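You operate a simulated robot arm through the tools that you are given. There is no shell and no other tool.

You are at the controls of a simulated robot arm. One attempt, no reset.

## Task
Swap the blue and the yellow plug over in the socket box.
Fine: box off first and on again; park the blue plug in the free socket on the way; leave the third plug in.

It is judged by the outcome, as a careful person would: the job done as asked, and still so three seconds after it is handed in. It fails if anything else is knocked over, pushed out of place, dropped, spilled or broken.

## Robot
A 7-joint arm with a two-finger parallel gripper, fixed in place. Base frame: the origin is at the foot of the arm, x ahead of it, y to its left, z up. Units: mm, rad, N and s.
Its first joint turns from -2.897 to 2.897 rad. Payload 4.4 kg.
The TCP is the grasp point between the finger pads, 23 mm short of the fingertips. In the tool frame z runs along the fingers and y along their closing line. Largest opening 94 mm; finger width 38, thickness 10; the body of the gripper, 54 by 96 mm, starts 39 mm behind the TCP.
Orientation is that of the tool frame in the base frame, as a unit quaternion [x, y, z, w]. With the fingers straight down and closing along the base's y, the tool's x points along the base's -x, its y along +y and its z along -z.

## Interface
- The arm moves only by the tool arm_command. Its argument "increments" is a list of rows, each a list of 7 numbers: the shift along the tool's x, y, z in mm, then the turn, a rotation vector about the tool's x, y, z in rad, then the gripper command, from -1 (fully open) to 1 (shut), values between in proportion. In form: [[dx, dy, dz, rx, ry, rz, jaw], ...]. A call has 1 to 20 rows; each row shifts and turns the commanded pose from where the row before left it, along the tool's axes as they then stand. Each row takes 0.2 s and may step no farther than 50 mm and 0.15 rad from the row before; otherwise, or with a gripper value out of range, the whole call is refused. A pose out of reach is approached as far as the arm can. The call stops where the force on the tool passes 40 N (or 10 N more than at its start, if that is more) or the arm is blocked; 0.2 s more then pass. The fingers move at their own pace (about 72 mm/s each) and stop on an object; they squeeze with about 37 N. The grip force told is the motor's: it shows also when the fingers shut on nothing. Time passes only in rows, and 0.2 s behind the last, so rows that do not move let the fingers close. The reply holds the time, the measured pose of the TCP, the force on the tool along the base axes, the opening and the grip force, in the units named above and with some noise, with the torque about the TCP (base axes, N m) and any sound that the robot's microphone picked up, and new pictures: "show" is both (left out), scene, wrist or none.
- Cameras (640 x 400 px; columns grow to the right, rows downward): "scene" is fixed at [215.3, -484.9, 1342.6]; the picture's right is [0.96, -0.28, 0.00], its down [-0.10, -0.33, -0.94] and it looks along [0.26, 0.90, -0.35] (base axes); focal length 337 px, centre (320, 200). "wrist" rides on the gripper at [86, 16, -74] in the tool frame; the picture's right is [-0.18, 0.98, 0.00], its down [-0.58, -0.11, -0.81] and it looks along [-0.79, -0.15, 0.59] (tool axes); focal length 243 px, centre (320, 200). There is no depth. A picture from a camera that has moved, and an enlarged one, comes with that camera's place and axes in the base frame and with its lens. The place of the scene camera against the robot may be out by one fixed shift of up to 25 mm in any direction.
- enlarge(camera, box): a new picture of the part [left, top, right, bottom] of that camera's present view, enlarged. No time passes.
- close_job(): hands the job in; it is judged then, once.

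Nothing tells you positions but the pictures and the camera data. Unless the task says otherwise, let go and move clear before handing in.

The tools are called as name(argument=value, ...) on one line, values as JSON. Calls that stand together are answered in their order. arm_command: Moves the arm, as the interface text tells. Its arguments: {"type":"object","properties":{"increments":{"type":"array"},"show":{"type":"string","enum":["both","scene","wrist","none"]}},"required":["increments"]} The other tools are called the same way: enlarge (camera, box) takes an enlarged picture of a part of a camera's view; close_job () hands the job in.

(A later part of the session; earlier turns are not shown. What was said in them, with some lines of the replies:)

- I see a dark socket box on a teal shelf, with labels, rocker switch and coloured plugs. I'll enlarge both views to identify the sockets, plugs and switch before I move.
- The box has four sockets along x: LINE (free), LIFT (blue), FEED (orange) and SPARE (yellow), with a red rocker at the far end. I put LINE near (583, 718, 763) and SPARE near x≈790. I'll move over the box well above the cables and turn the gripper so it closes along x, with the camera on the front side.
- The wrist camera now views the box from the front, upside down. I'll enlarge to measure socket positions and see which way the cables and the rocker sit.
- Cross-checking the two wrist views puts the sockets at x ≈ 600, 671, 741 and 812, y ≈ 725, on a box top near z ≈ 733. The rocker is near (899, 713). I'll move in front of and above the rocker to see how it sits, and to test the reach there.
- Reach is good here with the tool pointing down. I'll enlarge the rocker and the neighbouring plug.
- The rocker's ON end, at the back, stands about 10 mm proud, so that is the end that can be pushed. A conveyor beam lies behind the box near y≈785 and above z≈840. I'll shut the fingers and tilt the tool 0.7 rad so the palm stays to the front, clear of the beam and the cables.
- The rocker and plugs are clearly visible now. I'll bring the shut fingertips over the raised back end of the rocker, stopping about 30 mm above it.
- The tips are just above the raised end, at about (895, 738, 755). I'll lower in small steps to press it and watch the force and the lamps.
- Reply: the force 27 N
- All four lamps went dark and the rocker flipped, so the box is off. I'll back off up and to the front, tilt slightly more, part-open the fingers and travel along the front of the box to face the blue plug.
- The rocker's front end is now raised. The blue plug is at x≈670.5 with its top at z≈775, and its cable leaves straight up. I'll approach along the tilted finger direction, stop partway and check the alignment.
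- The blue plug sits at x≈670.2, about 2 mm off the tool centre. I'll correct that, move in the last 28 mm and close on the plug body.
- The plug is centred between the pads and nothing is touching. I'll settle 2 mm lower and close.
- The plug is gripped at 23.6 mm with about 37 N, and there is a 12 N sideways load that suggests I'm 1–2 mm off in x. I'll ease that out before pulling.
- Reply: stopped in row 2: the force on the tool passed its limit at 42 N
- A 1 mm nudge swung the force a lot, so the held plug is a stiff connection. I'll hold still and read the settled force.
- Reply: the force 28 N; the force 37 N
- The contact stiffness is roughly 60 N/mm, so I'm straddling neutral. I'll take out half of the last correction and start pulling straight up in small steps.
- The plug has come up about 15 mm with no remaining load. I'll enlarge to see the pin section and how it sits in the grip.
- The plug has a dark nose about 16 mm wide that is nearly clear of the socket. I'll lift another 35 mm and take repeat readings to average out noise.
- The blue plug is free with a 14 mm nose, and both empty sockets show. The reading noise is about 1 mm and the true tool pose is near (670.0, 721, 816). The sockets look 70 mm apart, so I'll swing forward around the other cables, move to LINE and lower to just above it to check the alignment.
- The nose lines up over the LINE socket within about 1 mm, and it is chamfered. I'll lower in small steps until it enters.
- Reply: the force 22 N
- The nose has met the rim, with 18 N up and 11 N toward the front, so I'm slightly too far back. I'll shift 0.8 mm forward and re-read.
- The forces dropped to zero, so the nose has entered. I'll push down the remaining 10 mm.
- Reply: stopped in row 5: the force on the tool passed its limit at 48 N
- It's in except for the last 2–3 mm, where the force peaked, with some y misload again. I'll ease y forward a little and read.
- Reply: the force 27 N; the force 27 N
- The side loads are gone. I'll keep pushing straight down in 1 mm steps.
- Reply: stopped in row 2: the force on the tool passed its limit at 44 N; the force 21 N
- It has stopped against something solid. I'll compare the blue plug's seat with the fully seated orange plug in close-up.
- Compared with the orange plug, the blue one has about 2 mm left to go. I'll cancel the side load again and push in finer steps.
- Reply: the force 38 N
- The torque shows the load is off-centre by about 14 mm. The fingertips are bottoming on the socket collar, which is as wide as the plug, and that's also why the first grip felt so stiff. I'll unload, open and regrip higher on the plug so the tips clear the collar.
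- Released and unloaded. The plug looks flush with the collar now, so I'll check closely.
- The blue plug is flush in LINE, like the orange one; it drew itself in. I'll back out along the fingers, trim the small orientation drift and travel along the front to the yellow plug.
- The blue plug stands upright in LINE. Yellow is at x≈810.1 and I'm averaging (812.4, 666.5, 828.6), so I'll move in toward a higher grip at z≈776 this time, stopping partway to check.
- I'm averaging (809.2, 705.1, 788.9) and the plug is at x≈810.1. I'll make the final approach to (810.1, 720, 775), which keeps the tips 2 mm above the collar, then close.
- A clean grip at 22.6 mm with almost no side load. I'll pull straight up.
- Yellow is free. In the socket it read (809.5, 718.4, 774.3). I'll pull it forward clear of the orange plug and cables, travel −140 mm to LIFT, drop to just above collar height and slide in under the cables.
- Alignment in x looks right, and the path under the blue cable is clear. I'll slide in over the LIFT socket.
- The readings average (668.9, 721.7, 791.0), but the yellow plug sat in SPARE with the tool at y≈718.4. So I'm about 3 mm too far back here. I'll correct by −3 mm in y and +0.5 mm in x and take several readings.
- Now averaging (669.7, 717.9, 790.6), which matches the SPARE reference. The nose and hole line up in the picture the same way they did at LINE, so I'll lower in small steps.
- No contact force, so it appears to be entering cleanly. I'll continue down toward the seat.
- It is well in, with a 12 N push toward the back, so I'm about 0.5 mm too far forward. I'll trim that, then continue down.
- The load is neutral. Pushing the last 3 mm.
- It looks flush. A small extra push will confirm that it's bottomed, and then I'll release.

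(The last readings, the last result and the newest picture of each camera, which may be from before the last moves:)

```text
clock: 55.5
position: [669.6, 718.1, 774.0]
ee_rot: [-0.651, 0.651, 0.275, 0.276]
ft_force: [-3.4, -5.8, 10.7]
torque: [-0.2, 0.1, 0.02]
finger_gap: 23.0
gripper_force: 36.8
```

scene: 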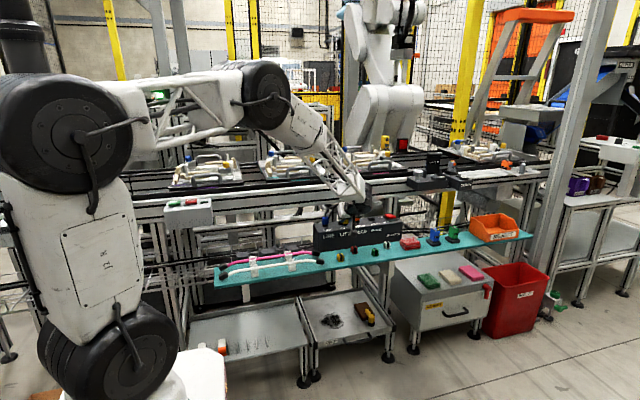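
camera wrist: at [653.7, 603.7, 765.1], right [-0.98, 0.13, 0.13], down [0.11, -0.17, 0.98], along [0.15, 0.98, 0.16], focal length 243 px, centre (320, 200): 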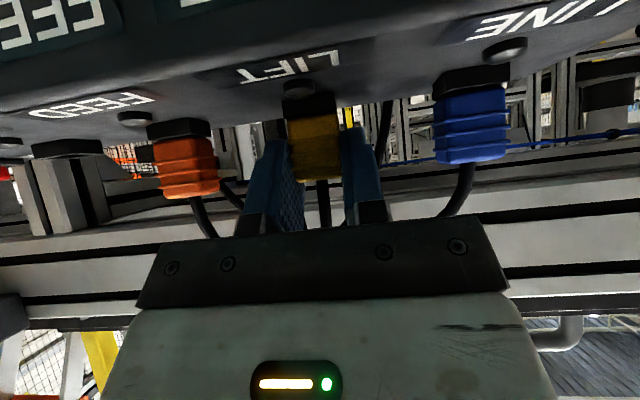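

It is seated: the force rises at once. I'll open and check that the plug stays flush.

arm_command(increments=[[-0.4, 0, -0.39, 0, 0, 0, 1], [0, 0, 0, 0, 0, 0, 0.5], [0, 0, 0, 0, 0, 0, 0.1], [0, 0, 0, 0, 0, 0, 0.1]], show="wrist")

enlarge(camera="wrist", box=[220, 60, 420, 185])

```text
clock: 56.5
position: [670.3, 718.5, 774.9]
ee_rot: [0.651, -0.651, -0.276, -0.275]
ft_force: [0.2, -0.1, -1.3]
torque: [0.02, 0.01, -0.02]
finger_gap: 42.2
gripper_force: 0.1
camera wrist: at [653.9, 604.1, 764.7], right [-0.98, 0.13, 0.13], down [0.11, -0.17, 0.98], along [0.15, 0.98, 0.16], focal length 243 px, centre (320, 200)
```

wrist: 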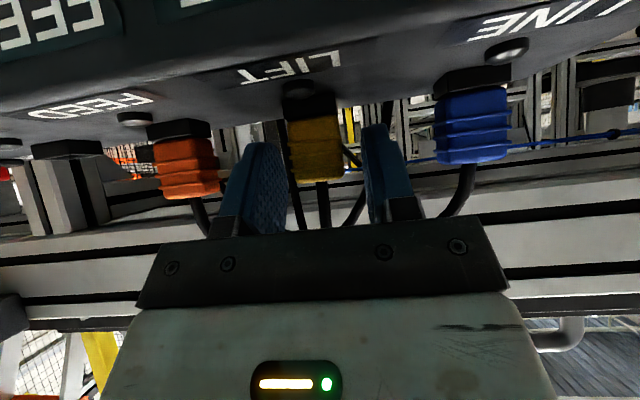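

```text
3.20 times, centred on (320, 122) of wrist
camera zoom: at [653.9, 604.1, 764.7], right [-0.98, 0.13, 0.13], down [0.11, -0.17, 0.98], along [0.15, 0.98, 0.16], focal length 776 px, centre (320, 448)
```

zoom: 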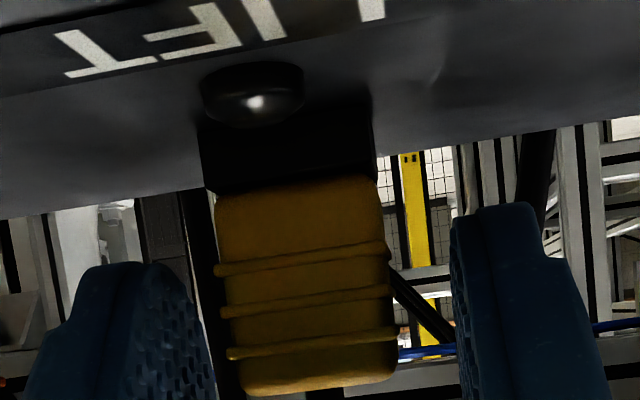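

Yellow is seated in LIFT, and the tool reference there is (669.7, 718.2, 774.5). I'll back out, move −70 mm to the blue plug in LINE, and approach partway to check.

arm_command(increments=[[0, 0, -20, 0, 0, 0, 0.0], [0, 0, -30, 0, 0, 0, -0.1], [0, 0, -30, 0, 0, 0, -0.1], [0, 35, 0, 0, 0, 0, -0.1], [0, 35, 0, 0, 0, 0, -0.1], [0, 0, 25, 0, 0, 0, -0.1], [0, 0, 30, 0, 0, 0, -0.1], [0, 0, 0, 0, 0, 0, -0.1]])

arm_command(increments=[[0, 0, 0, 0, 0, 0, -0.1]], show="none")

arm_command(increments=[[0, 0, 0, 0, 0, 0, -0.1]], show="none")

enlarge(camera="wrist", box=[200, 30, 440, 180])

enlarge(camera="scene", box=[300, 185, 428, 265])

```text
clock: 58.3
position: [598.1, 700.8, 790.6]
ee_rot: [-0.651, 0.652, 0.274, 0.276]
ft_force: [0.3, -0.8, 0.0]
torque: [0.01, 0.01, 0.0]
finger_gap: 51.9
gripper_force: 0.1
camera wrist: at [582.3, 587.4, 780.7], right [-0.98, 0.13, 0.13], down [0.11, -0.17, 0.98], along [0.15, 0.98, 0.16], focal length 243 px, centre (320, 200)
```

scene: 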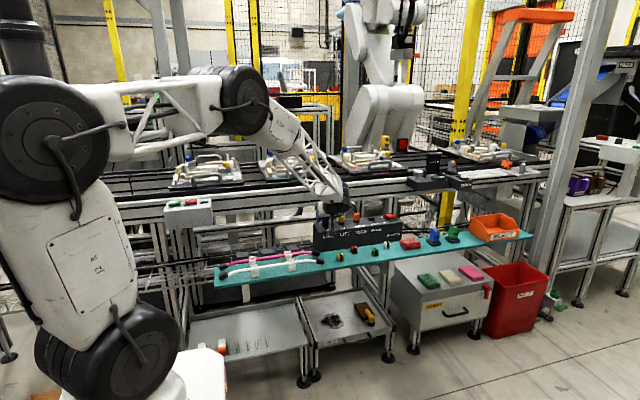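
wrist: 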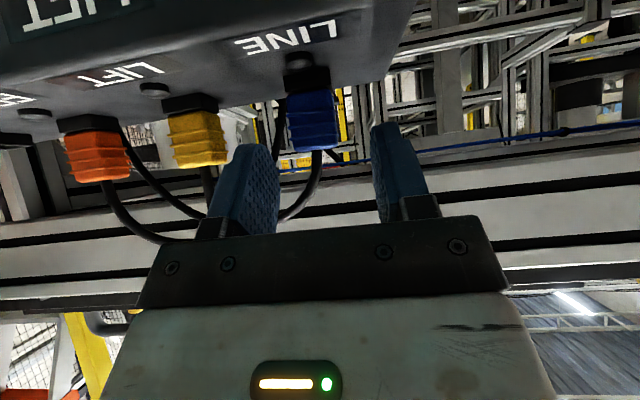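

```text
clock: 58.7
position: [597.5, 702.2, 789.2]
ee_rot: [0.652, -0.651, -0.276, -0.275]
ft_force: [0.2, 0.0, 0.2]
torque: [0.0, 0.01, 0.0]
finger_gap: 51.7
gripper_force: 0.0
```

```text
clock: 59.1
position: [598.1, 702.0, 790.5]
ee_rot: [-0.651, 0.651, 0.275, 0.275]
ft_force: [-1.4, 1.1, -1.6]
torque: [-0.02, 0.0, 0.01]
finger_gap: 51.9
gripper_force: 0.0
```

```text
2.67 times, centred on (320, 105) of wrist
camera zoom: at [582.5, 587.3, 781.1], right [-0.98, 0.13, 0.13], down [0.11, -0.17, 0.98], along [0.15, 0.98, 0.16], focal length 647 px, centre (320, 453)
```

zoom: 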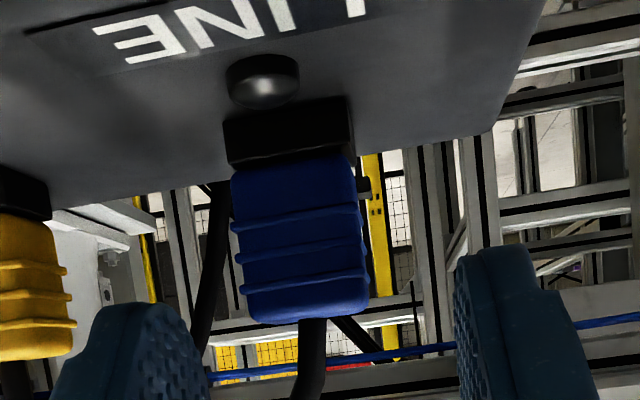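

```text
5.00 times, centred on (364, 225) of scene
camera zoom: at [215.3, -484.9, 1342.6], right [0.96, -0.28, 0.0], down [-0.1, -0.33, -0.94], along [0.26, 0.9, -0.35], focal length 1687 px, centre (100, 75)
```

zoom: 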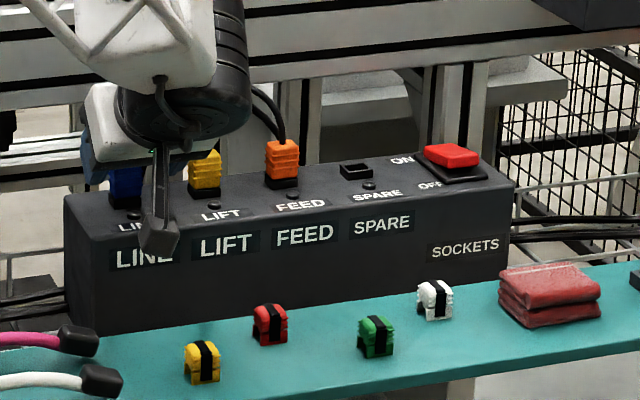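

I'm averaging (597.9, 701.7, 790.1), with the blue plug at x≈600. I'll correct 2 mm in x, finish the approach and re-read before closing.

arm_command(increments=[[-0.3, -2.0, 11.3, 0, 0, 0, -0.1], [-0.35, 0, 11.3, 0, 0, 0, -0.1], [0, 0, 0, 0, 0, 0, -0.1], [0, 0, 0, 0, 0, 0, -0.1]], show="wrist")

arm_command(increments=[[0, 0, 0, 0, 0, 0, -0.1]], show="none")

arm_command(increments=[[0, 0, 0, 0, 0, 0, -0.1]], show="none")

arm_command(increments=[[0, 0, 0, 0, 0, 0, -0.1]], show="none")

```text
clock: 60.1
position: [600.2, 719.0, 774.5]
ee_rot: [0.652, -0.651, -0.276, -0.275]
ft_force: [-0.2, 0.5, 0.0]
torque: [-0.03, -0.01, -0.01]
finger_gap: 51.9
gripper_force: 0.0
camera wrist: at [584.9, 605.2, 765.9], right [-0.98, 0.13, 0.13], down [0.11, -0.17, 0.98], along [0.15, 0.98, 0.16], focal length 243 px, centre (320, 200)
```

wrist: 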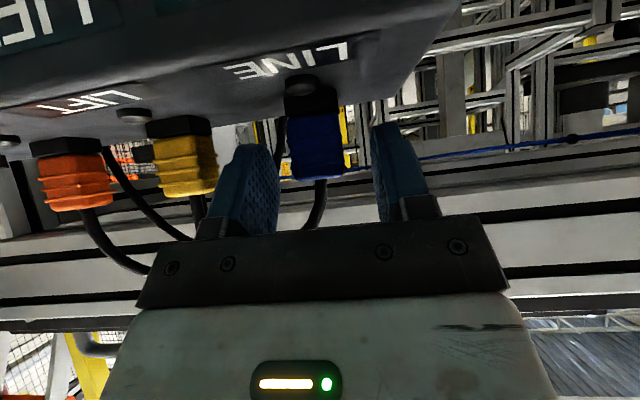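

```text
clock: 60.5
position: [601.0, 719.3, 776.2]
ee_rot: [-0.651, 0.652, 0.275, 0.275]
ft_force: [0.4, 0.1, 0.6]
torque: [0.0, 0.0, 0.0]
finger_gap: 51.7
gripper_force: 0.0
```

```text
clock: 60.9
position: [600.7, 720.2, 775.1]
ee_rot: [0.651, -0.651, -0.276, -0.275]
ft_force: [0.2, 0.6, -0.3]
torque: [-0.02, -0.03, -0.01]
finger_gap: 51.8
gripper_force: 0.1
```

```text
clock: 61.3
position: [601.6, 718.7, 775.4]
ee_rot: [-0.651, 0.652, 0.275, 0.275]
ft_force: [1.0, 0.3, -0.1]
torque: [-0.02, 0.01, 0.01]
finger_gap: 51.7
gripper_force: 0.1
```

I'm averaging (600.9, 719.3, 775.3). A small x trim, then close on the blue plug.

arm_command(increments=[[0, 0.6, 0, 0, 0, 0, -0.1], [0, 0, 0, 0, 0, 0, 0.2], [0, 0, 0, 0, 0, 0, 0.4], [0, 0, 0, 0, 0, 0, 1], [0, 0, 0, 0, 0, 0, 1], [0, 0, 0, 0, 0, 0, 1]], show="wrist")

arm_command(increments=[[0, 0, 0, 0, 0, 0, 1]], show="none")

arm_command(increments=[[0, 0, 0, 0, 0, 0, 1]], show="none")

arm_command(increments=[[0, 0, 0, 0, 0, 0, 1]], show="none")

```text
clock: 62.7
position: [600.8, 719.4, 774.6]
ee_rot: [-0.651, 0.651, 0.276, 0.276]
ft_force: [0.3, 1.2, 0.3]
torque: [-0.02, -0.01, 0.01]
finger_gap: 22.8
gripper_force: 37.4
camera wrist: at [585.1, 604.4, 765.7], right [-0.98, 0.13, 0.13], down [0.11, -0.17, 0.98], along [0.15, 0.98, 0.16], focal length 243 px, centre (320, 200)
```

wrist: 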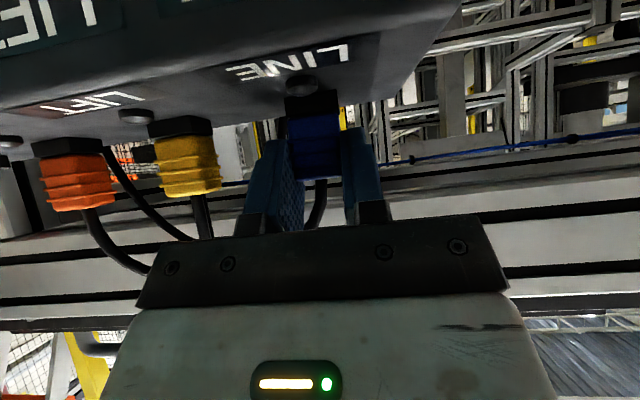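

```text
clock: 63.1
position: [601.4, 719.3, 774.9]
ee_rot: [0.652, -0.651, -0.275, -0.274]
ft_force: [-0.3, -1.5, 0.7]
torque: [-0.03, 0.0, -0.01]
finger_gap: 22.7
gripper_force: 36.6
```

```text
clock: 63.5
position: [601.9, 718.2, 774.6]
ee_rot: [-0.651, 0.651, 0.275, 0.275]
ft_force: [0.7, -2.2, 0.8]
torque: [-0.07, 0.01, 0.02]
finger_gap: 22.8
gripper_force: 36.8
```

```text
clock: 63.9
position: [600.8, 718.3, 774.8]
ee_rot: [0.652, -0.651, -0.275, -0.275]
ft_force: [1.5, -2.9, 1.6]
torque: [-0.06, -0.01, 0.03]
finger_gap: 22.7
gripper_force: 36.6
```

A clean grip; in LINE the tool reads (601.2, 718.8, 774.7). I'll pull the blue plug straight up.

arm_command(increments=[[-0.72, 0, -0.7, 0, 0, 0, 1], [-1.43, 0, -1.39, 0, 0, 0, 1], [-2.15, 0, -2.09, 0, 0, 0, 1], [-2.87, 0, -2.79, 0, 0, 0, 1], [-3.59, 0, -3.48, 0, 0, 0, 1], [-5.02, 0, -4.88, 0, 0, 0, 1], [0, 0, 0, 0, 0, 0, 1]])

enlarge(camera="wrist", box=[200, 30, 440, 180])

enlarge(camera="scene", box=[300, 175, 428, 255])

```text
clock: 65.5
position: [600.4, 716.1, 798.3]
ee_rot: [-0.651, 0.652, 0.275, 0.276]
ft_force: [-0.1, 0.0, -0.1]
torque: [0.02, 0.01, 0.0]
finger_gap: 22.9
gripper_force: 37.2
camera wrist: at [585.2, 601.3, 788.4], right [-0.98, 0.13, 0.13], down [0.11, -0.17, 0.98], along [0.15, 0.98, 0.16], focal length 243 px, centre (320, 200)
```

scene: 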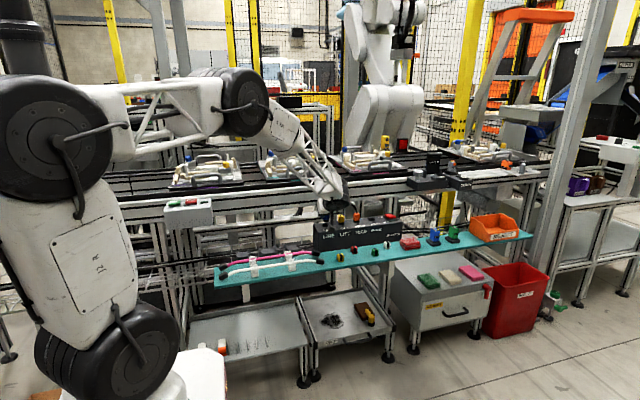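
wrist: 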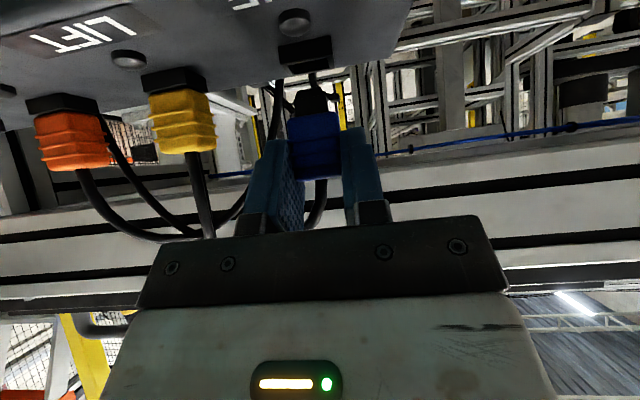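

```text
2.67 times, centred on (320, 105) of wrist
camera zoom: at [585.2, 601.3, 788.4], right [-0.98, 0.13, 0.13], down [0.11, -0.17, 0.98], along [0.15, 0.98, 0.16], focal length 647 px, centre (320, 453)
```

zoom: 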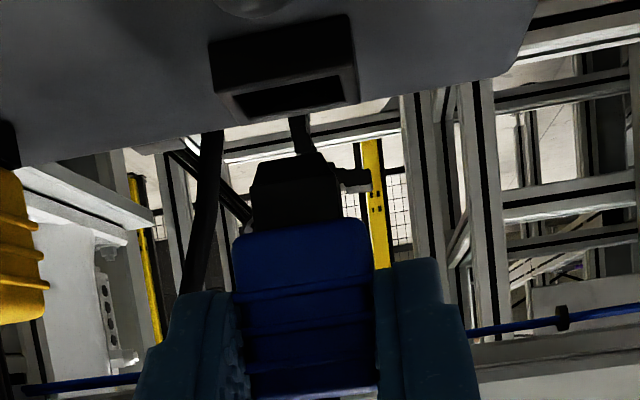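

```text
5.00 times, centred on (364, 215) of scene
camera zoom: at [215.3, -484.9, 1342.6], right [0.96, -0.28, 0.0], down [-0.1, -0.33, -0.94], along [0.26, 0.9, -0.35], focal length 1687 px, centre (100, 125)
```

zoom: 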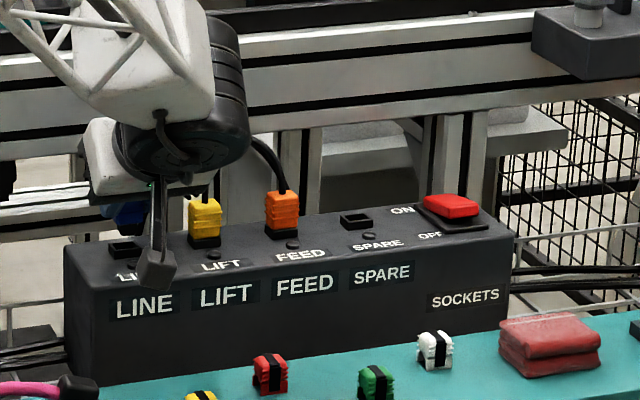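

Blue is out and yellow stands upright in LIFT. I'll bring the blue plug forward, travel along the front to SPARE and check the position there.

arm_command(increments=[[19.16, 0, -19.73, 0, 0, 0, 1], [19.16, 0, -19.73, 0, 0, 0, 1], [0, -41.7, 0, 0, 0, 0, 1], [0, -41.7, 0, 0, 0, 0, 1], [0, -41.7, 0, 0, 0, 0, 1], [0, -41.7, 0, 0, 0, 0, 1], [0, -41.7, 0, 0, 0, 0, 1], [3.2, 0, 3.1, 0, 0, 0, 1], [0, 0, 0, 0, 0, 0, 1]])

arm_command(increments=[[0, 0, 0, 0, 0, 0, 1]], show="none")

arm_command(increments=[[0, 0, 0, 0, 0, 0, 1]], show="none")

enlarge(camera="scene", box=[300, 175, 428, 255])

```text
clock: 67.5
position: [808.5, 663.6, 793.5]
ee_rot: [0.652, -0.651, -0.275, -0.275]
ft_force: [0.0, -0.7, 0.2]
torque: [-0.03, 0.02, 0.0]
finger_gap: 22.6
gripper_force: 36.9
camera wrist: at [792.2, 549.0, 783.3], right [-0.98, 0.13, 0.13], down [0.11, -0.17, 0.98], along [0.15, 0.98, 0.16], focal length 243 px, centre (320, 200)
```

scene: 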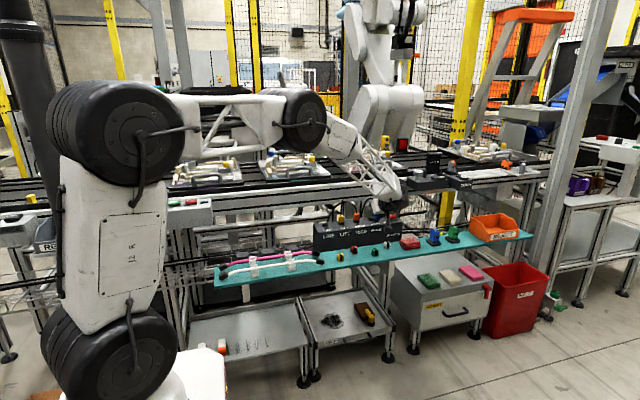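
wrist: 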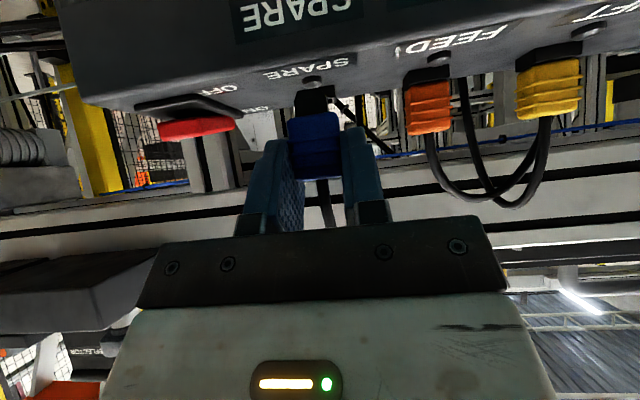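

```text
clock: 67.9
position: [806.9, 663.9, 792.5]
ee_rot: [-0.651, 0.651, 0.275, 0.275]
ft_force: [-0.6, 0.5, 0.6]
torque: [0.03, -0.01, 0.0]
finger_gap: 22.6
gripper_force: 37.2
```

```text
clock: 68.3
position: [807.0, 663.3, 793.0]
ee_rot: [0.652, -0.651, -0.275, -0.275]
ft_force: [1.0, -0.4, 0.4]
torque: [0.01, -0.01, 0.01]
finger_gap: 22.7
gripper_force: 36.9
```

```text
5.00 times, centred on (364, 215) of scene
camera zoom: at [215.3, -484.9, 1342.6], right [0.96, -0.28, 0.0], down [-0.1, -0.33, -0.94], along [0.26, 0.9, -0.35], focal length 1687 px, centre (100, 125)
```

zoom: 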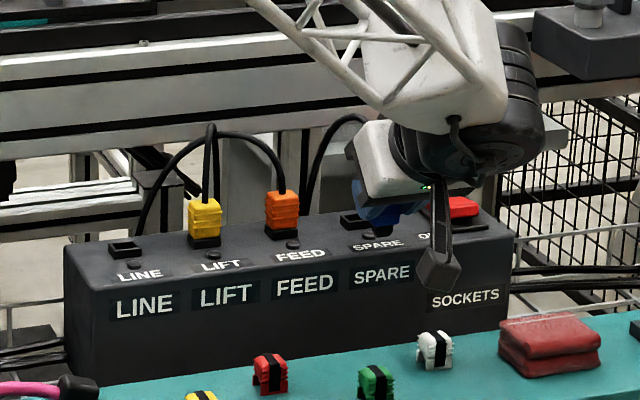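

I'm averaging (807.5, 663.6, 793.0). I'll slide in over SPARE, correcting x by +2 mm, then average the readings again.

arm_command(increments=[[-12.5, -0.7, 13.57, 0, 0, 0, 1], [-12.5, -0.7, 13.57, 0, 0, 0, 1], [-12.45, -0.6, 13.58, 0, 0, 0, 1], [0, 0, 0, 0, 0, 0, 1], [0, 0, 0, 0, 0, 0, 1]], show="wrist")

enlarge(camera="wrist", box=[260, 45, 380, 120])

arm_command(increments=[[0, 0, 0, 0, 0, 0, 1]], show="none")

arm_command(increments=[[0, 0, 0, 0, 0, 0, 1]], show="none")

arm_command(increments=[[0, 0, 0, 0, 0, 0, 1]], show="none")

```text
clock: 69.5
position: [811.8, 718.7, 790.9]
ee_rot: [0.651, -0.651, -0.275, -0.276]
ft_force: [0.6, 0.3, 0.2]
torque: [0.0, 0.03, 0.01]
finger_gap: 22.7
gripper_force: 37.5
camera wrist: at [795.4, 604.4, 782.4], right [-0.98, 0.13, 0.13], down [0.11, -0.17, 0.98], along [0.15, 0.98, 0.16], focal length 243 px, centre (320, 200)
```

wrist: 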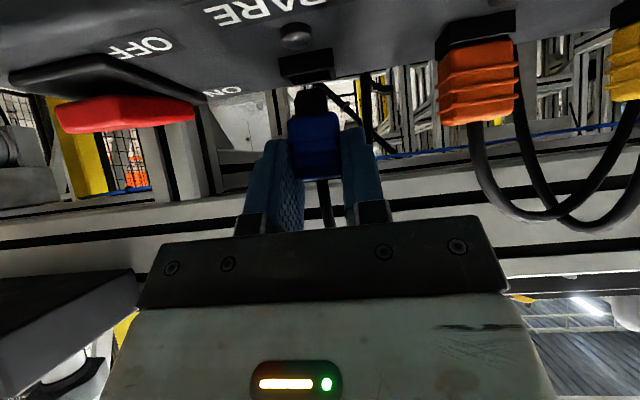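

```text
5.33 times, centred on (320, 82) of wrist
camera zoom: at [795.4, 604.4, 782.4], right [-0.98, 0.13, 0.13], down [0.11, -0.17, 0.98], along [0.15, 0.98, 0.16], focal length 1294 px, centre (320, 827)
```

zoom: 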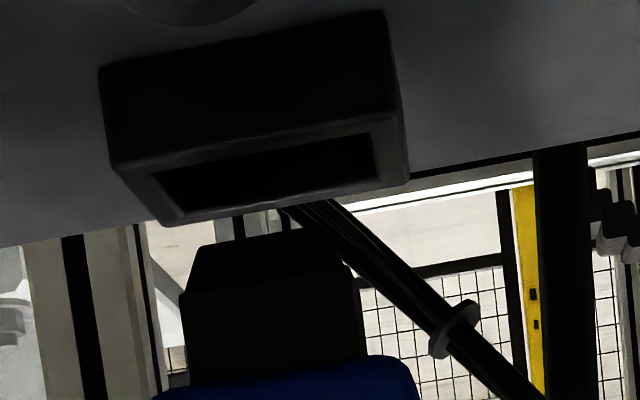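

```text
clock: 69.9
position: [810.5, 718.8, 790.8]
ee_rot: [-0.651, 0.652, 0.275, 0.276]
ft_force: [-0.6, 0.4, -0.2]
torque: [0.0, 0.03, -0.02]
finger_gap: 22.8
gripper_force: 37.1
```

```text
clock: 70.3
position: [811.1, 719.2, 791.8]
ee_rot: [0.652, -0.651, -0.275, -0.275]
ft_force: [-0.7, 0.5, 1.0]
torque: [-0.03, 0.02, 0.02]
finger_gap: 22.6
gripper_force: 37.1
```

```text
clock: 70.7
position: [811.4, 717.9, 792.1]
ee_rot: [0.652, -0.651, -0.276, -0.275]
ft_force: [-0.9, -0.7, -0.6]
torque: [0.02, -0.02, 0.01]
finger_gap: 22.6
gripper_force: 37.0
```

I'm averaging (811.2, 718.7, 791.4), and the picture also shows the hole about 1 mm toward lower x. I'll trim −1.4 mm in x and lower into the socket.

arm_command(increments=[[0, 1.4, 0, 0, 0, 0, 1], [1.43, 0, 1.39, 0, 0, 0, 1], [1.43, 0, 1.39, 0, 0, 0, 1], [1.08, 0, 1.05, 0, 0, 0, 1], [0.72, 0, 0.7, 0, 0, 0, 1], [0.72, 0, 0.7, 0, 0, 0, 1], [0, 0, 0, 0, 0, 0, 1]], show="none")

arm_command(increments=[[0, 0, 0, 0, 0, 0, 1]], show="wrist")

```text
clock: 72.3
position: [810.6, 717.1, 785.8]
ee_rot: [0.651, -0.651, -0.276, -0.275]
ft_force: [0.0, -0.3, -1.5]
torque: [-0.04, 0.01, -0.02]
finger_gap: 22.2
gripper_force: 36.9
```

```text
clock: 72.7
position: [810.6, 717.9, 784.4]
ee_rot: [-0.651, 0.652, 0.275, 0.275]
ft_force: [-0.7, -0.3, -0.2]
torque: [0.01, -0.01, 0.02]
finger_gap: 23.0
gripper_force: 37.0
camera wrist: at [794.4, 603.0, 775.6], right [-0.98, 0.13, 0.13], down [0.11, -0.17, 0.98], along [0.15, 0.98, 0.16], focal length 243 px, centre (320, 200)
```

wrist: 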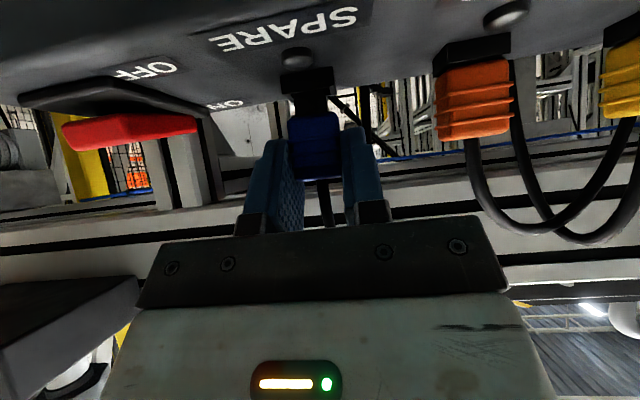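

Still no contact force at about z≈784, so the nose should be at or just inside the rim. I'll continue down in small steps.

arm_command(increments=[[0.72, 0, 0.7, 0, 0, 0, 1], [0.72, 0, 0.7, 0, 0, 0, 1], [0.72, 0, 0.7, 0, 0, 0, 1], [0.72, 0, 0.7, 0, 0, 0, 1], [0, 0, 0, 0, 0, 0, 1]], show="none")

```text
clock: 73.9
position: [810.3, 717.9, 779.4]
ee_rot: [0.651, -0.651, -0.275, -0.275]
ft_force: [-0.2, -0.2, -0.1]
torque: [0.02, 0.04, 0.04]
finger_gap: 22.9
gripper_force: 37.4
```

arm_command(increments=[[0.72, 0, 0.7, 0, 0, 0, 1], [0.72, 0, 0.7, 0, 0, 0, 1], [0.72, 0, 0.7, 0, 0, 0, 1], [0, 0, 0, 0, 0, 0, 1]], show="wrist")

enlarge(camera="wrist", box=[260, 75, 380, 150])

```text
clock: 74.9
position: [810.4, 717.3, 775.9]
ee_rot: [-0.651, 0.652, 0.275, 0.274]
ft_force: [0.0, 9.0, 0.2]
torque: [0.35, -0.04, 0.0]
finger_gap: 22.8
gripper_force: 37.2
camera wrist: at [794.0, 602.4, 766.7], right [-0.98, 0.13, 0.13], down [0.11, -0.17, 0.98], along [0.15, 0.98, 0.15], focal length 243 px, centre (320, 200)
```

wrist: 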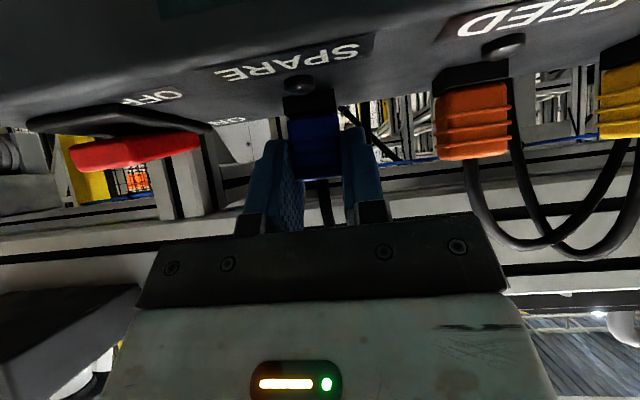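

```text
5.33 times, centred on (320, 112) of wrist
camera zoom: at [794.0, 602.4, 766.7], right [-0.98, 0.13, 0.13], down [0.11, -0.17, 0.98], along [0.15, 0.98, 0.15], focal length 1294 px, centre (320, 667)
```

zoom: 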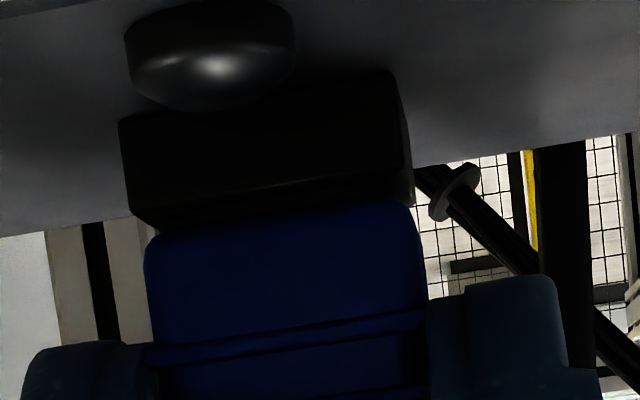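

Nearly flush, with a 9 N push toward the back. I'll trim 0.5 mm and push the final millimetre or two.

arm_command(increments=[[-0.35, 0, 0.36, 0, 0, 0, 1], [0, 0, 0, 0, 0, 0, 1], [0.5, 0, 0.49, 0, 0, 0, 1], [0.36, 0, 0.35, 0, 0, 0, 1], [0, 0, 0, 0, 0, 0, 1]], show="none")

```text
clock: 76.1
position: [812.8, 716.9, 774.6]
ee_rot: [0.652, -0.651, -0.275, -0.274]
ft_force: [-1.5, -0.6, -0.4]
torque: [-0.03, 0.09, 0.03]
finger_gap: 22.6
gripper_force: 37.4
```

arm_command(increments=[[0.36, 0, 0.35, 0, 0, 0, 1], [0.36, 0, 0.35, 0, 0, 0, 1], [0, 0, 0, 0, 0, 0, 1]], show="wrist")

enlarge(camera="wrist", box=[260, 75, 380, 150])

```text
clock: 76.9
position: [810.3, 718.4, 775.3]
ee_rot: [-0.651, 0.652, 0.275, 0.276]
ft_force: [-1.1, -0.1, -0.7]
torque: [0.03, 0.02, -0.03]
finger_gap: 22.5
gripper_force: 36.7
camera wrist: at [794.8, 603.0, 766.4], right [-0.98, 0.13, 0.13], down [0.11, -0.17, 0.98], along [0.15, 0.98, 0.16], focal length 243 px, centre (320, 200)
```

wrist: 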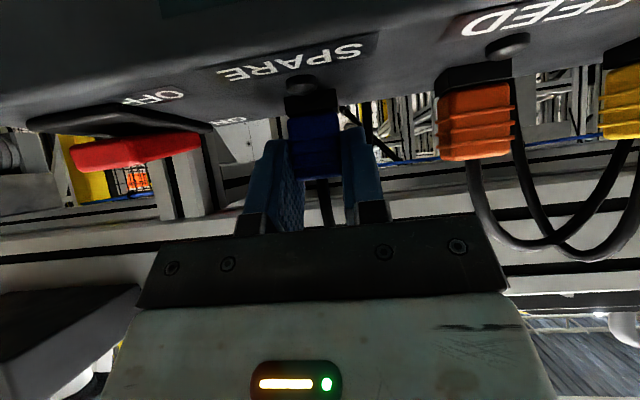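

```text
5.33 times, centred on (320, 112) of wrist
camera zoom: at [794.8, 603.0, 766.4], right [-0.98, 0.13, 0.13], down [0.11, -0.17, 0.98], along [0.15, 0.98, 0.16], focal length 1294 px, centre (320, 667)
```

zoom: 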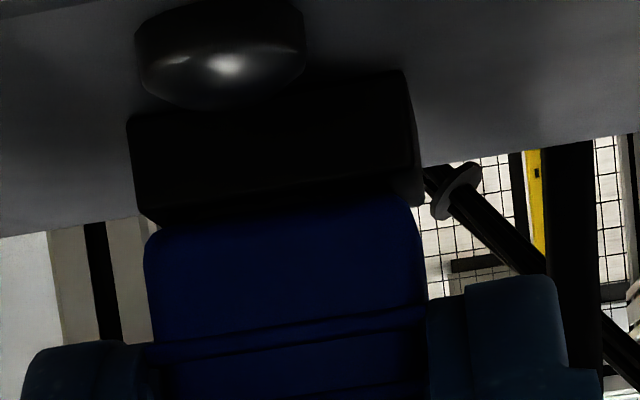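

Still no seating force, so I'll keep going in half-millimetre steps.

arm_command(increments=[[0.36, 0, 0.35, 0, 0, 0, 1], [0, 0, 0, 0, 0, 0, 1]], show="none")

arm_command(increments=[[0.36, 0, 0.35, 0, 0, 0, 1], [0, 0, 0, 0, 0, 0, 1]], show="none")

```text
clock: 77.5
position: [811.2, 717.5, 775.1]
ee_rot: [0.652, -0.651, -0.276, -0.275]
ft_force: [-0.5, 0.3, 0.1]
torque: [0.03, -0.02, -0.04]
finger_gap: 22.6
gripper_force: 37.2
```

```text
clock: 78.1
position: [810.8, 717.2, 775.3]
ee_rot: [-0.651, 0.652, 0.275, 0.275]
ft_force: [-2.8, -2.0, 3.2]
torque: [-0.09, 0.09, -0.03]
finger_gap: 22.7
gripper_force: 36.8
```

arm_command(increments=[[0.36, 0, 0.35, 0, 0, 0, 1], [0, 0, 0, 0, 0, 0, 1]], show="none")

arm_command(increments=[[0.25, 0, 0.24, 0, 0, 0, 1], [0, 0, 0, 0, 0, 0, 1]], show="wrist")

enlarge(camera="wrist", box=[260, 75, 380, 150])

```text
clock: 78.7
position: [810.9, 717.7, 775.9]
ee_rot: [0.652, -0.651, -0.275, -0.275]
ft_force: [-23.9, -19.2, 20.9]
torque: [-0.66, 0.48, 0.2]
finger_gap: 22.6
gripper_force: 37.1
```

```text
clock: 79.3
position: [811.4, 716.7, 774.1]
ee_rot: [0.652, -0.651, -0.276, -0.275]
ft_force: [-19.1, -15.9, 11.1]
torque: [-0.36, 0.29, 0.11]
finger_gap: 22.5
gripper_force: 36.8
stopped in row 2: the force on the tool passed its limit at 47 N (the readings are from after the stop); the commanded pose is now the measured one
camera wrist: at [795.1, 603.4, 765.7], right [-0.98, 0.13, 0.13], down [0.11, -0.17, 0.98], along [0.15, 0.98, 0.16], focal length 243 px, centre (320, 200)
```

wrist: 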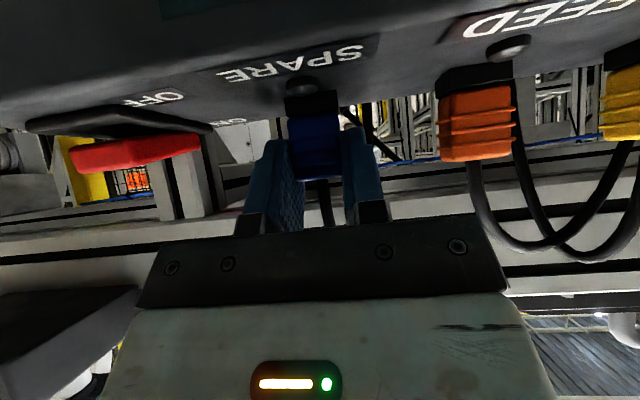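

```text
5.33 times, centred on (320, 112) of wrist
camera zoom: at [795.1, 603.4, 765.7], right [-0.98, 0.13, 0.13], down [0.11, -0.17, 0.98], along [0.15, 0.98, 0.16], focal length 1294 px, centre (320, 667)
```

zoom: 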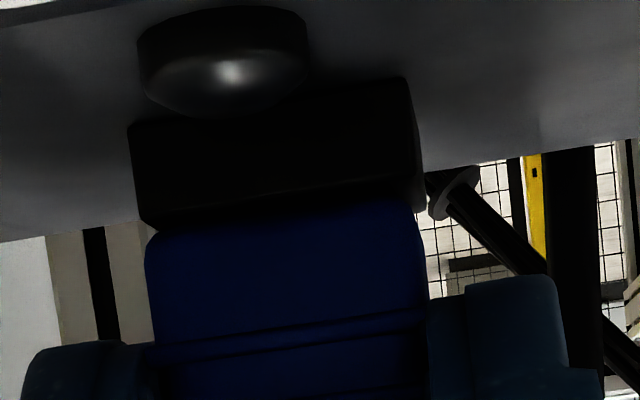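

It's now hard against the seat, with no gap to the collar. I'll relieve the load and open the fingers.

arm_command(increments=[[-0.08, 0.4, -0.49, 0, 0, 0, 1], [0, 0, 0, 0, 0, 0, 1], [0, 0, 0, 0, 0, 0, 0.5], [0, 0, 0, 0, 0, 0, 0.1], [0, 0, 0, 0, 0, 0, 0.1]], show="wrist")

enlarge(camera="wrist", box=[260, 75, 380, 150])

enlarge(camera="wrist", box=[420, 50, 540, 125])

```text
clock: 80.5
position: [810.5, 718.1, 776.3]
ee_rot: [-0.651, 0.651, 0.275, 0.275]
ft_force: [0.9, -0.3, -0.8]
torque: [-0.02, 0.01, 0.02]
finger_gap: 42.5
gripper_force: 0.0
camera wrist: at [795.4, 603.3, 765.7], right [-0.98, 0.13, 0.13], down [0.11, -0.17, 0.98], along [0.15, 0.98, 0.16], focal length 243 px, centre (320, 200)
```

wrist: 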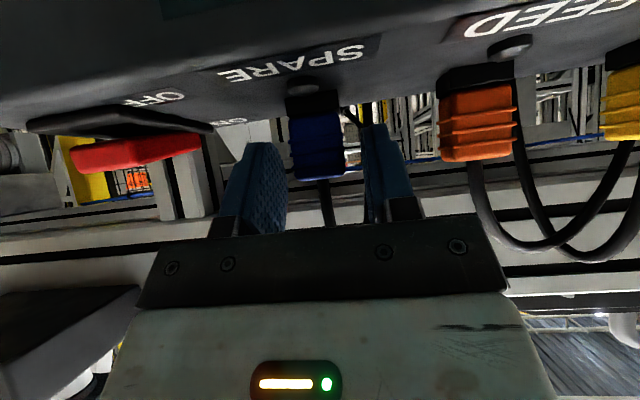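

```text
5.33 times, centred on (320, 112) of wrist
camera zoom: at [795.4, 603.3, 765.7], right [-0.98, 0.13, 0.13], down [0.11, -0.17, 0.98], along [0.15, 0.98, 0.16], focal length 1294 px, centre (320, 667)
```

zoom: 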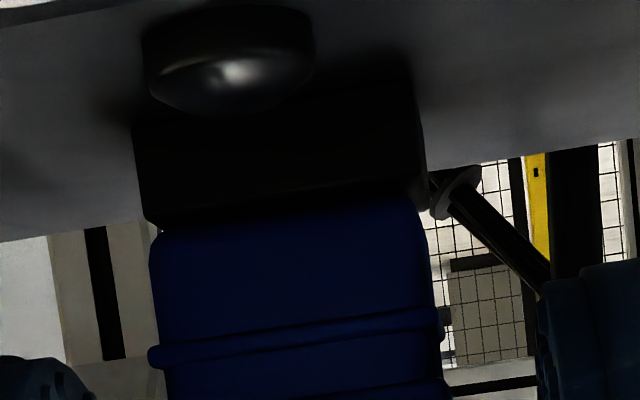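

```text
5.33 times, centred on (480, 88) of wrist
camera zoom: at [795.4, 603.3, 765.7], right [-0.98, 0.13, 0.13], down [0.11, -0.17, 0.98], along [0.15, 0.98, 0.16], focal length 1294 px, centre (-533, 800)
```

zoom: 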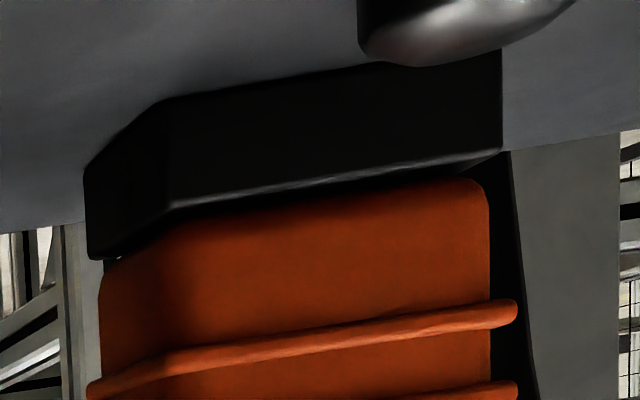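

Blue is seated in SPARE just like the orange plug in FEED. I'll back out, shut the fingers and move over the raised front end of the rocker to switch the box on again.

arm_command(increments=[[0, 0, -20, 0, 0, 0, 0.0], [0, 0, -25, 0, 0, 0, 0.0], [0, 0, -25, 0, 0, 0, 0.0], [0, -42.3, 0, 0, 0, 0, 0.5], [0, -42.2, 0, 0, 0, 0, 1], [0, 0, 0, 0, 0, 0, 1], [-20.2, 0, 20.8, 0, 0, 0, 1], [0, 0, 0, 0, 0, 0, 1]])

enlarge(camera="wrist", box=[220, 0, 420, 125])

enlarge(camera="scene", box=[300, 175, 428, 255])

arm_command(increments=[[0, 0, 0, 0, 0, 0, 1]], show="none")

```text
clock: 82.3
position: [894.7, 698.5, 824.3]
ee_rot: [-0.651, 0.652, 0.275, 0.276]
ft_force: [-0.8, 0.2, 0.7]
torque: [0.0, 0.02, 0.01]
finger_gap: 0.0
gripper_force: 37.6
camera wrist: at [878.0, 583.7, 815.2], right [-0.98, 0.13, 0.13], down [0.11, -0.17, 0.98], along [0.15, 0.98, 0.16], focal length 243 px, centre (320, 200)
```

scene: 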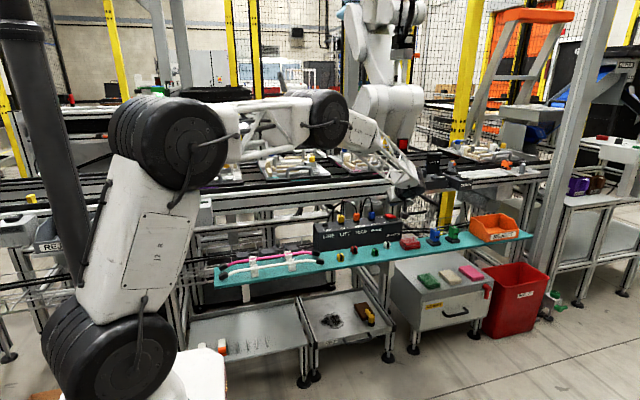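
wrist: 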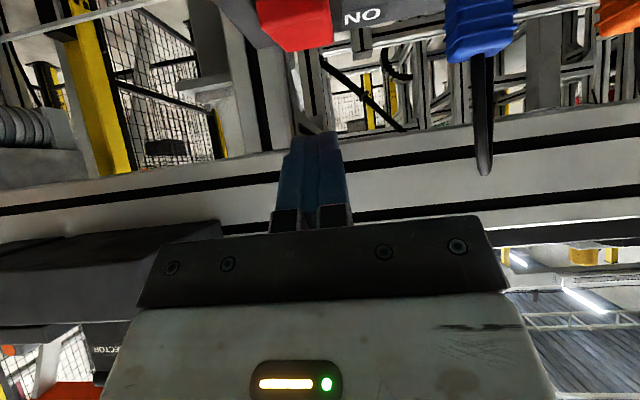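

```text
3.20 times, centred on (320, 62) of wrist
camera zoom: at [878.0, 583.7, 815.2], right [-0.98, 0.13, 0.13], down [0.11, -0.17, 0.98], along [0.15, 0.98, 0.16], focal length 776 px, centre (320, 640)
```

zoom: 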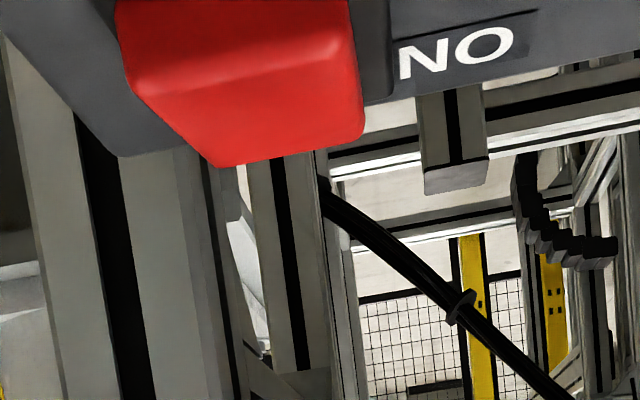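

```text
5.00 times, centred on (364, 215) of scene
camera zoom: at [215.3, -484.9, 1342.6], right [0.96, -0.28, 0.0], down [-0.1, -0.33, -0.94], along [0.26, 0.9, -0.35], focal length 1687 px, centre (100, 125)
```

zoom: 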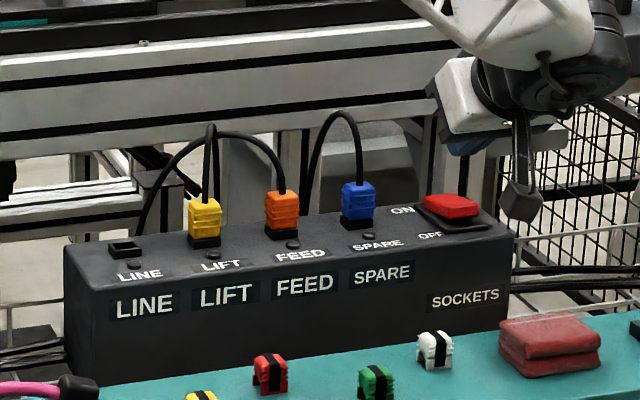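

```text
clock: 82.8
position: [894.3, 696.3, 824.4]
ee_rot: [0.652, -0.651, -0.276, -0.275]
ft_force: [0.2, -0.2, 0.2]
torque: [0.04, -0.02, 0.01]
finger_gap: 0.0
gripper_force: 36.9
```

The plugs are where they should be: yellow in LIFT, orange still in FEED and blue in SPARE. The rocker's raised front edge is at about (896, 699, 754), so I'll press down just behind it.

arm_command(increments=[[-2.09, -1, 2.15, 0, 0, 0, 1], [5.74, 0, 5.57, 0, 0, 0, 1], [5.74, 0, 5.57, 0, 0, 0, 1], [5.74, 0, 5.57, 0, 0, 0, 1], [5.74, 0, 5.57, 0, 0, 0, 1], [2.15, 0, 2.09, 0, 0, 0, 1], [2.15, 0, 2.09, 0, 0, 0, 1], [2.15, 0, 2.09, 0, 0, 0, 1], [1.43, 0, 1.39, 0, 0, 0, 1], [1.43, 0, 1.39, 0, 0, 0, 1], [1.43, 0, 1.39, 0, 0, 0, 1]])

enlarge(camera="scene", box=[300, 175, 428, 255])

```text
clock: 85.3
position: [896.0, 699.6, 780.0]
ee_rot: [0.651, -0.65, -0.276, -0.277]
ft_force: [-0.6, -2.2, 4.2]
torque: [-0.09, 0.01, -0.01]
finger_gap: 0.2
gripper_force: 36.9
stopped in row 11: the force on the tool passed its limit at 41 N (the readings are from after the stop); the commanded pose is now the measured one
camera wrist: at [882.2, 585.3, 770.9], right [-0.98, 0.13, 0.13], down [0.11, -0.18, 0.98], along [0.15, 0.98, 0.16], focal length 243 px, centre (320, 200)
```

scene: 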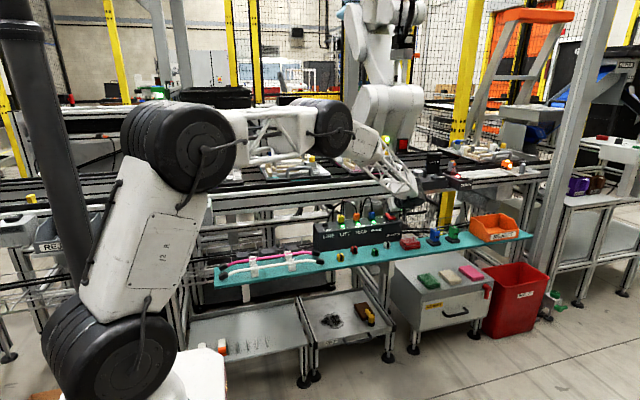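
wrist: 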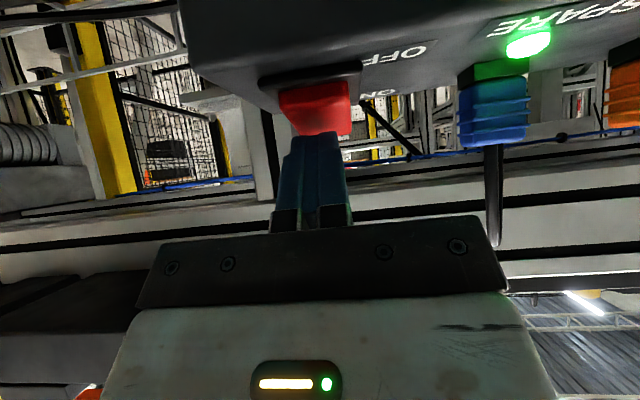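

```text
5.00 times, centred on (364, 215) of scene
camera zoom: at [215.3, -484.9, 1342.6], right [0.96, -0.28, 0.0], down [-0.1, -0.33, -0.94], along [0.26, 0.9, -0.35], focal length 1687 px, centre (100, 125)
```

zoom: 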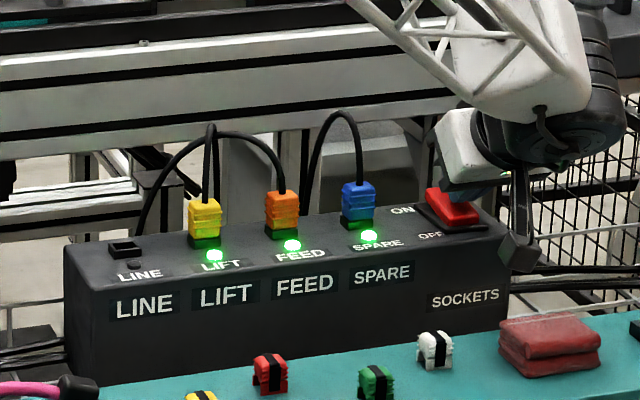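

The box is on again, with LIFT, FEED and SPARE all showing green. I'll lift off the rocker and draw back well clear.

arm_command(increments=[[-10.8, 0, -10.4, 0, 0, 0, 1], [-14.3, 0, -13.9, 0, 0, 0, 1], [0, 0, -35, 0, 0, 0, 1], [0, 0, -45, 0, 0, 0, 0.5], [0, 0, -45, 0, 0, 0, 0], [0, 0, -40, 0, 0, 0, 0], [0, 0, 0, 0, 0, 0, 0], [0, 0, 0, 0, 0, 0, 0]])

enlarge(camera="scene", box=[300, 185, 428, 265])

enlarge(camera="scene", box=[375, 195, 415, 220])

enlarge(camera="scene", box=[200, 180, 560, 400])

```text
clock: 87.1
position: [895.9, 581.8, 928.4]
ee_rot: [-0.651, 0.651, 0.276, 0.278]
ft_force: [0.3, 0.2, 0.2]
torque: [0.0, 0.02, 0.01]
finger_gap: 47.1
gripper_force: 0.1
camera wrist: at [879.6, 467.1, 918.9], right [-0.98, 0.13, 0.13], down [0.11, -0.18, 0.98], along [0.15, 0.98, 0.16], focal length 243 px, centre (320, 200)
```

scene: 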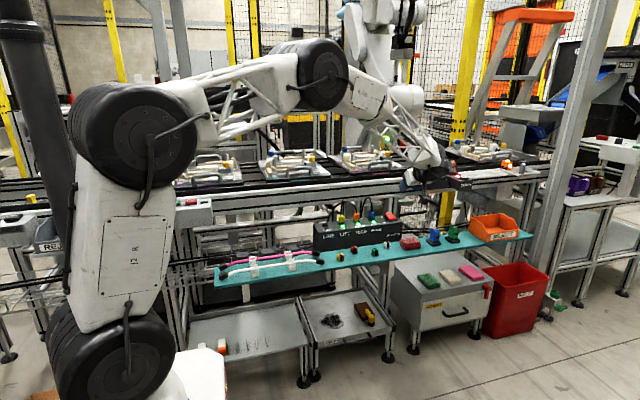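
wrist: 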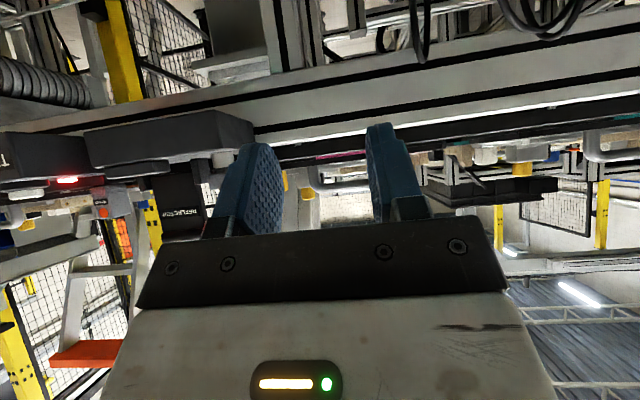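

```text
5.00 times, centred on (364, 225) of scene
camera zoom: at [215.3, -484.9, 1342.6], right [0.96, -0.28, 0.0], down [-0.1, -0.33, -0.94], along [0.26, 0.9, -0.35], focal length 1687 px, centre (100, 75)
```

zoom: 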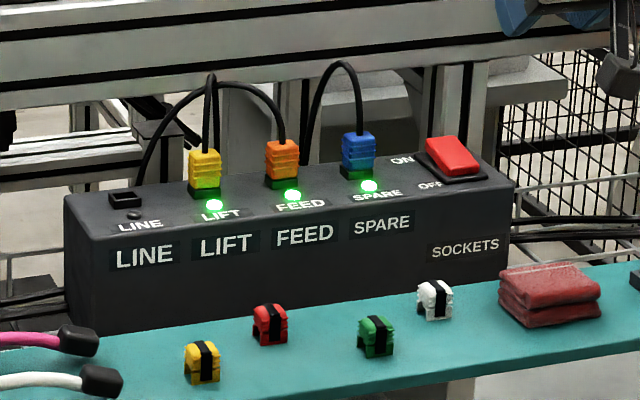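

```text
16.00 times, centred on (395, 208) of scene
camera zoom: at [215.3, -484.9, 1342.6], right [0.96, -0.28, 0.0], down [-0.1, -0.33, -0.94], along [0.26, 0.9, -0.35], focal length 5397 px, centre (-880, 80)
```

zoom: 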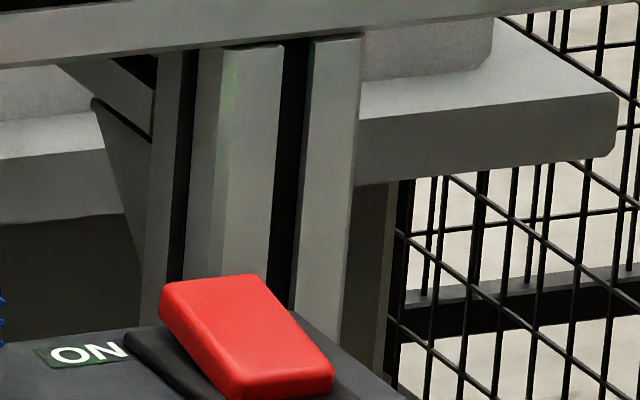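

```text
1.78 times, centred on (380, 290) of scene
camera zoom: at [215.3, -484.9, 1342.6], right [0.96, -0.28, 0.0], down [-0.1, -0.33, -0.94], along [0.26, 0.9, -0.35], focal length 600 px, centre (213, 40)
```

zoom: 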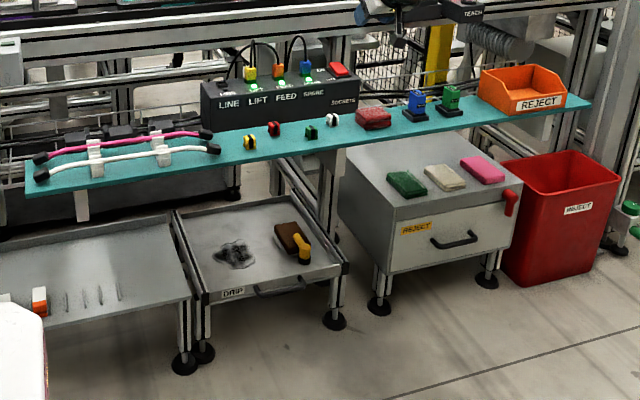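

The yellow plug is in LIFT and the blue plug is in SPARE. Orange never left FEED, LINE is free again, all three lamps are green and the rocker is back as it was at the start. Nothing else has moved and the arm is clear, so I'm handing the job in.

close_job()

```text
The job is handed in.
```

The blue and yellow plugs are swapped: yellow is now in LIFT and blue in SPARE, both seated flush. I handed the job in with the arm drawn back clear.

- **Power:** I switched the box off before touching any plug and on again at the end. The green lamps at LIFT, FEED and SPARE are lit, as they were at the start.
- **Parking:** Blue waited in LINE while yellow moved across, and LINE is empty again.
- **Third plug:** The orange plug stayed in FEED throughout.
- **Surroundings:** In the last pictures the box and the items on the shelf are where they started.

My first grip on blue also caught the socket collar, so the side forces reached the 40 N stop a few times while I pulled it out and parked it in LINE. I regripped higher after that. The stop tripped twice more, once on the last push seating blue in SPARE and once on the final press of the rocker. I saw no damage in the pictures.
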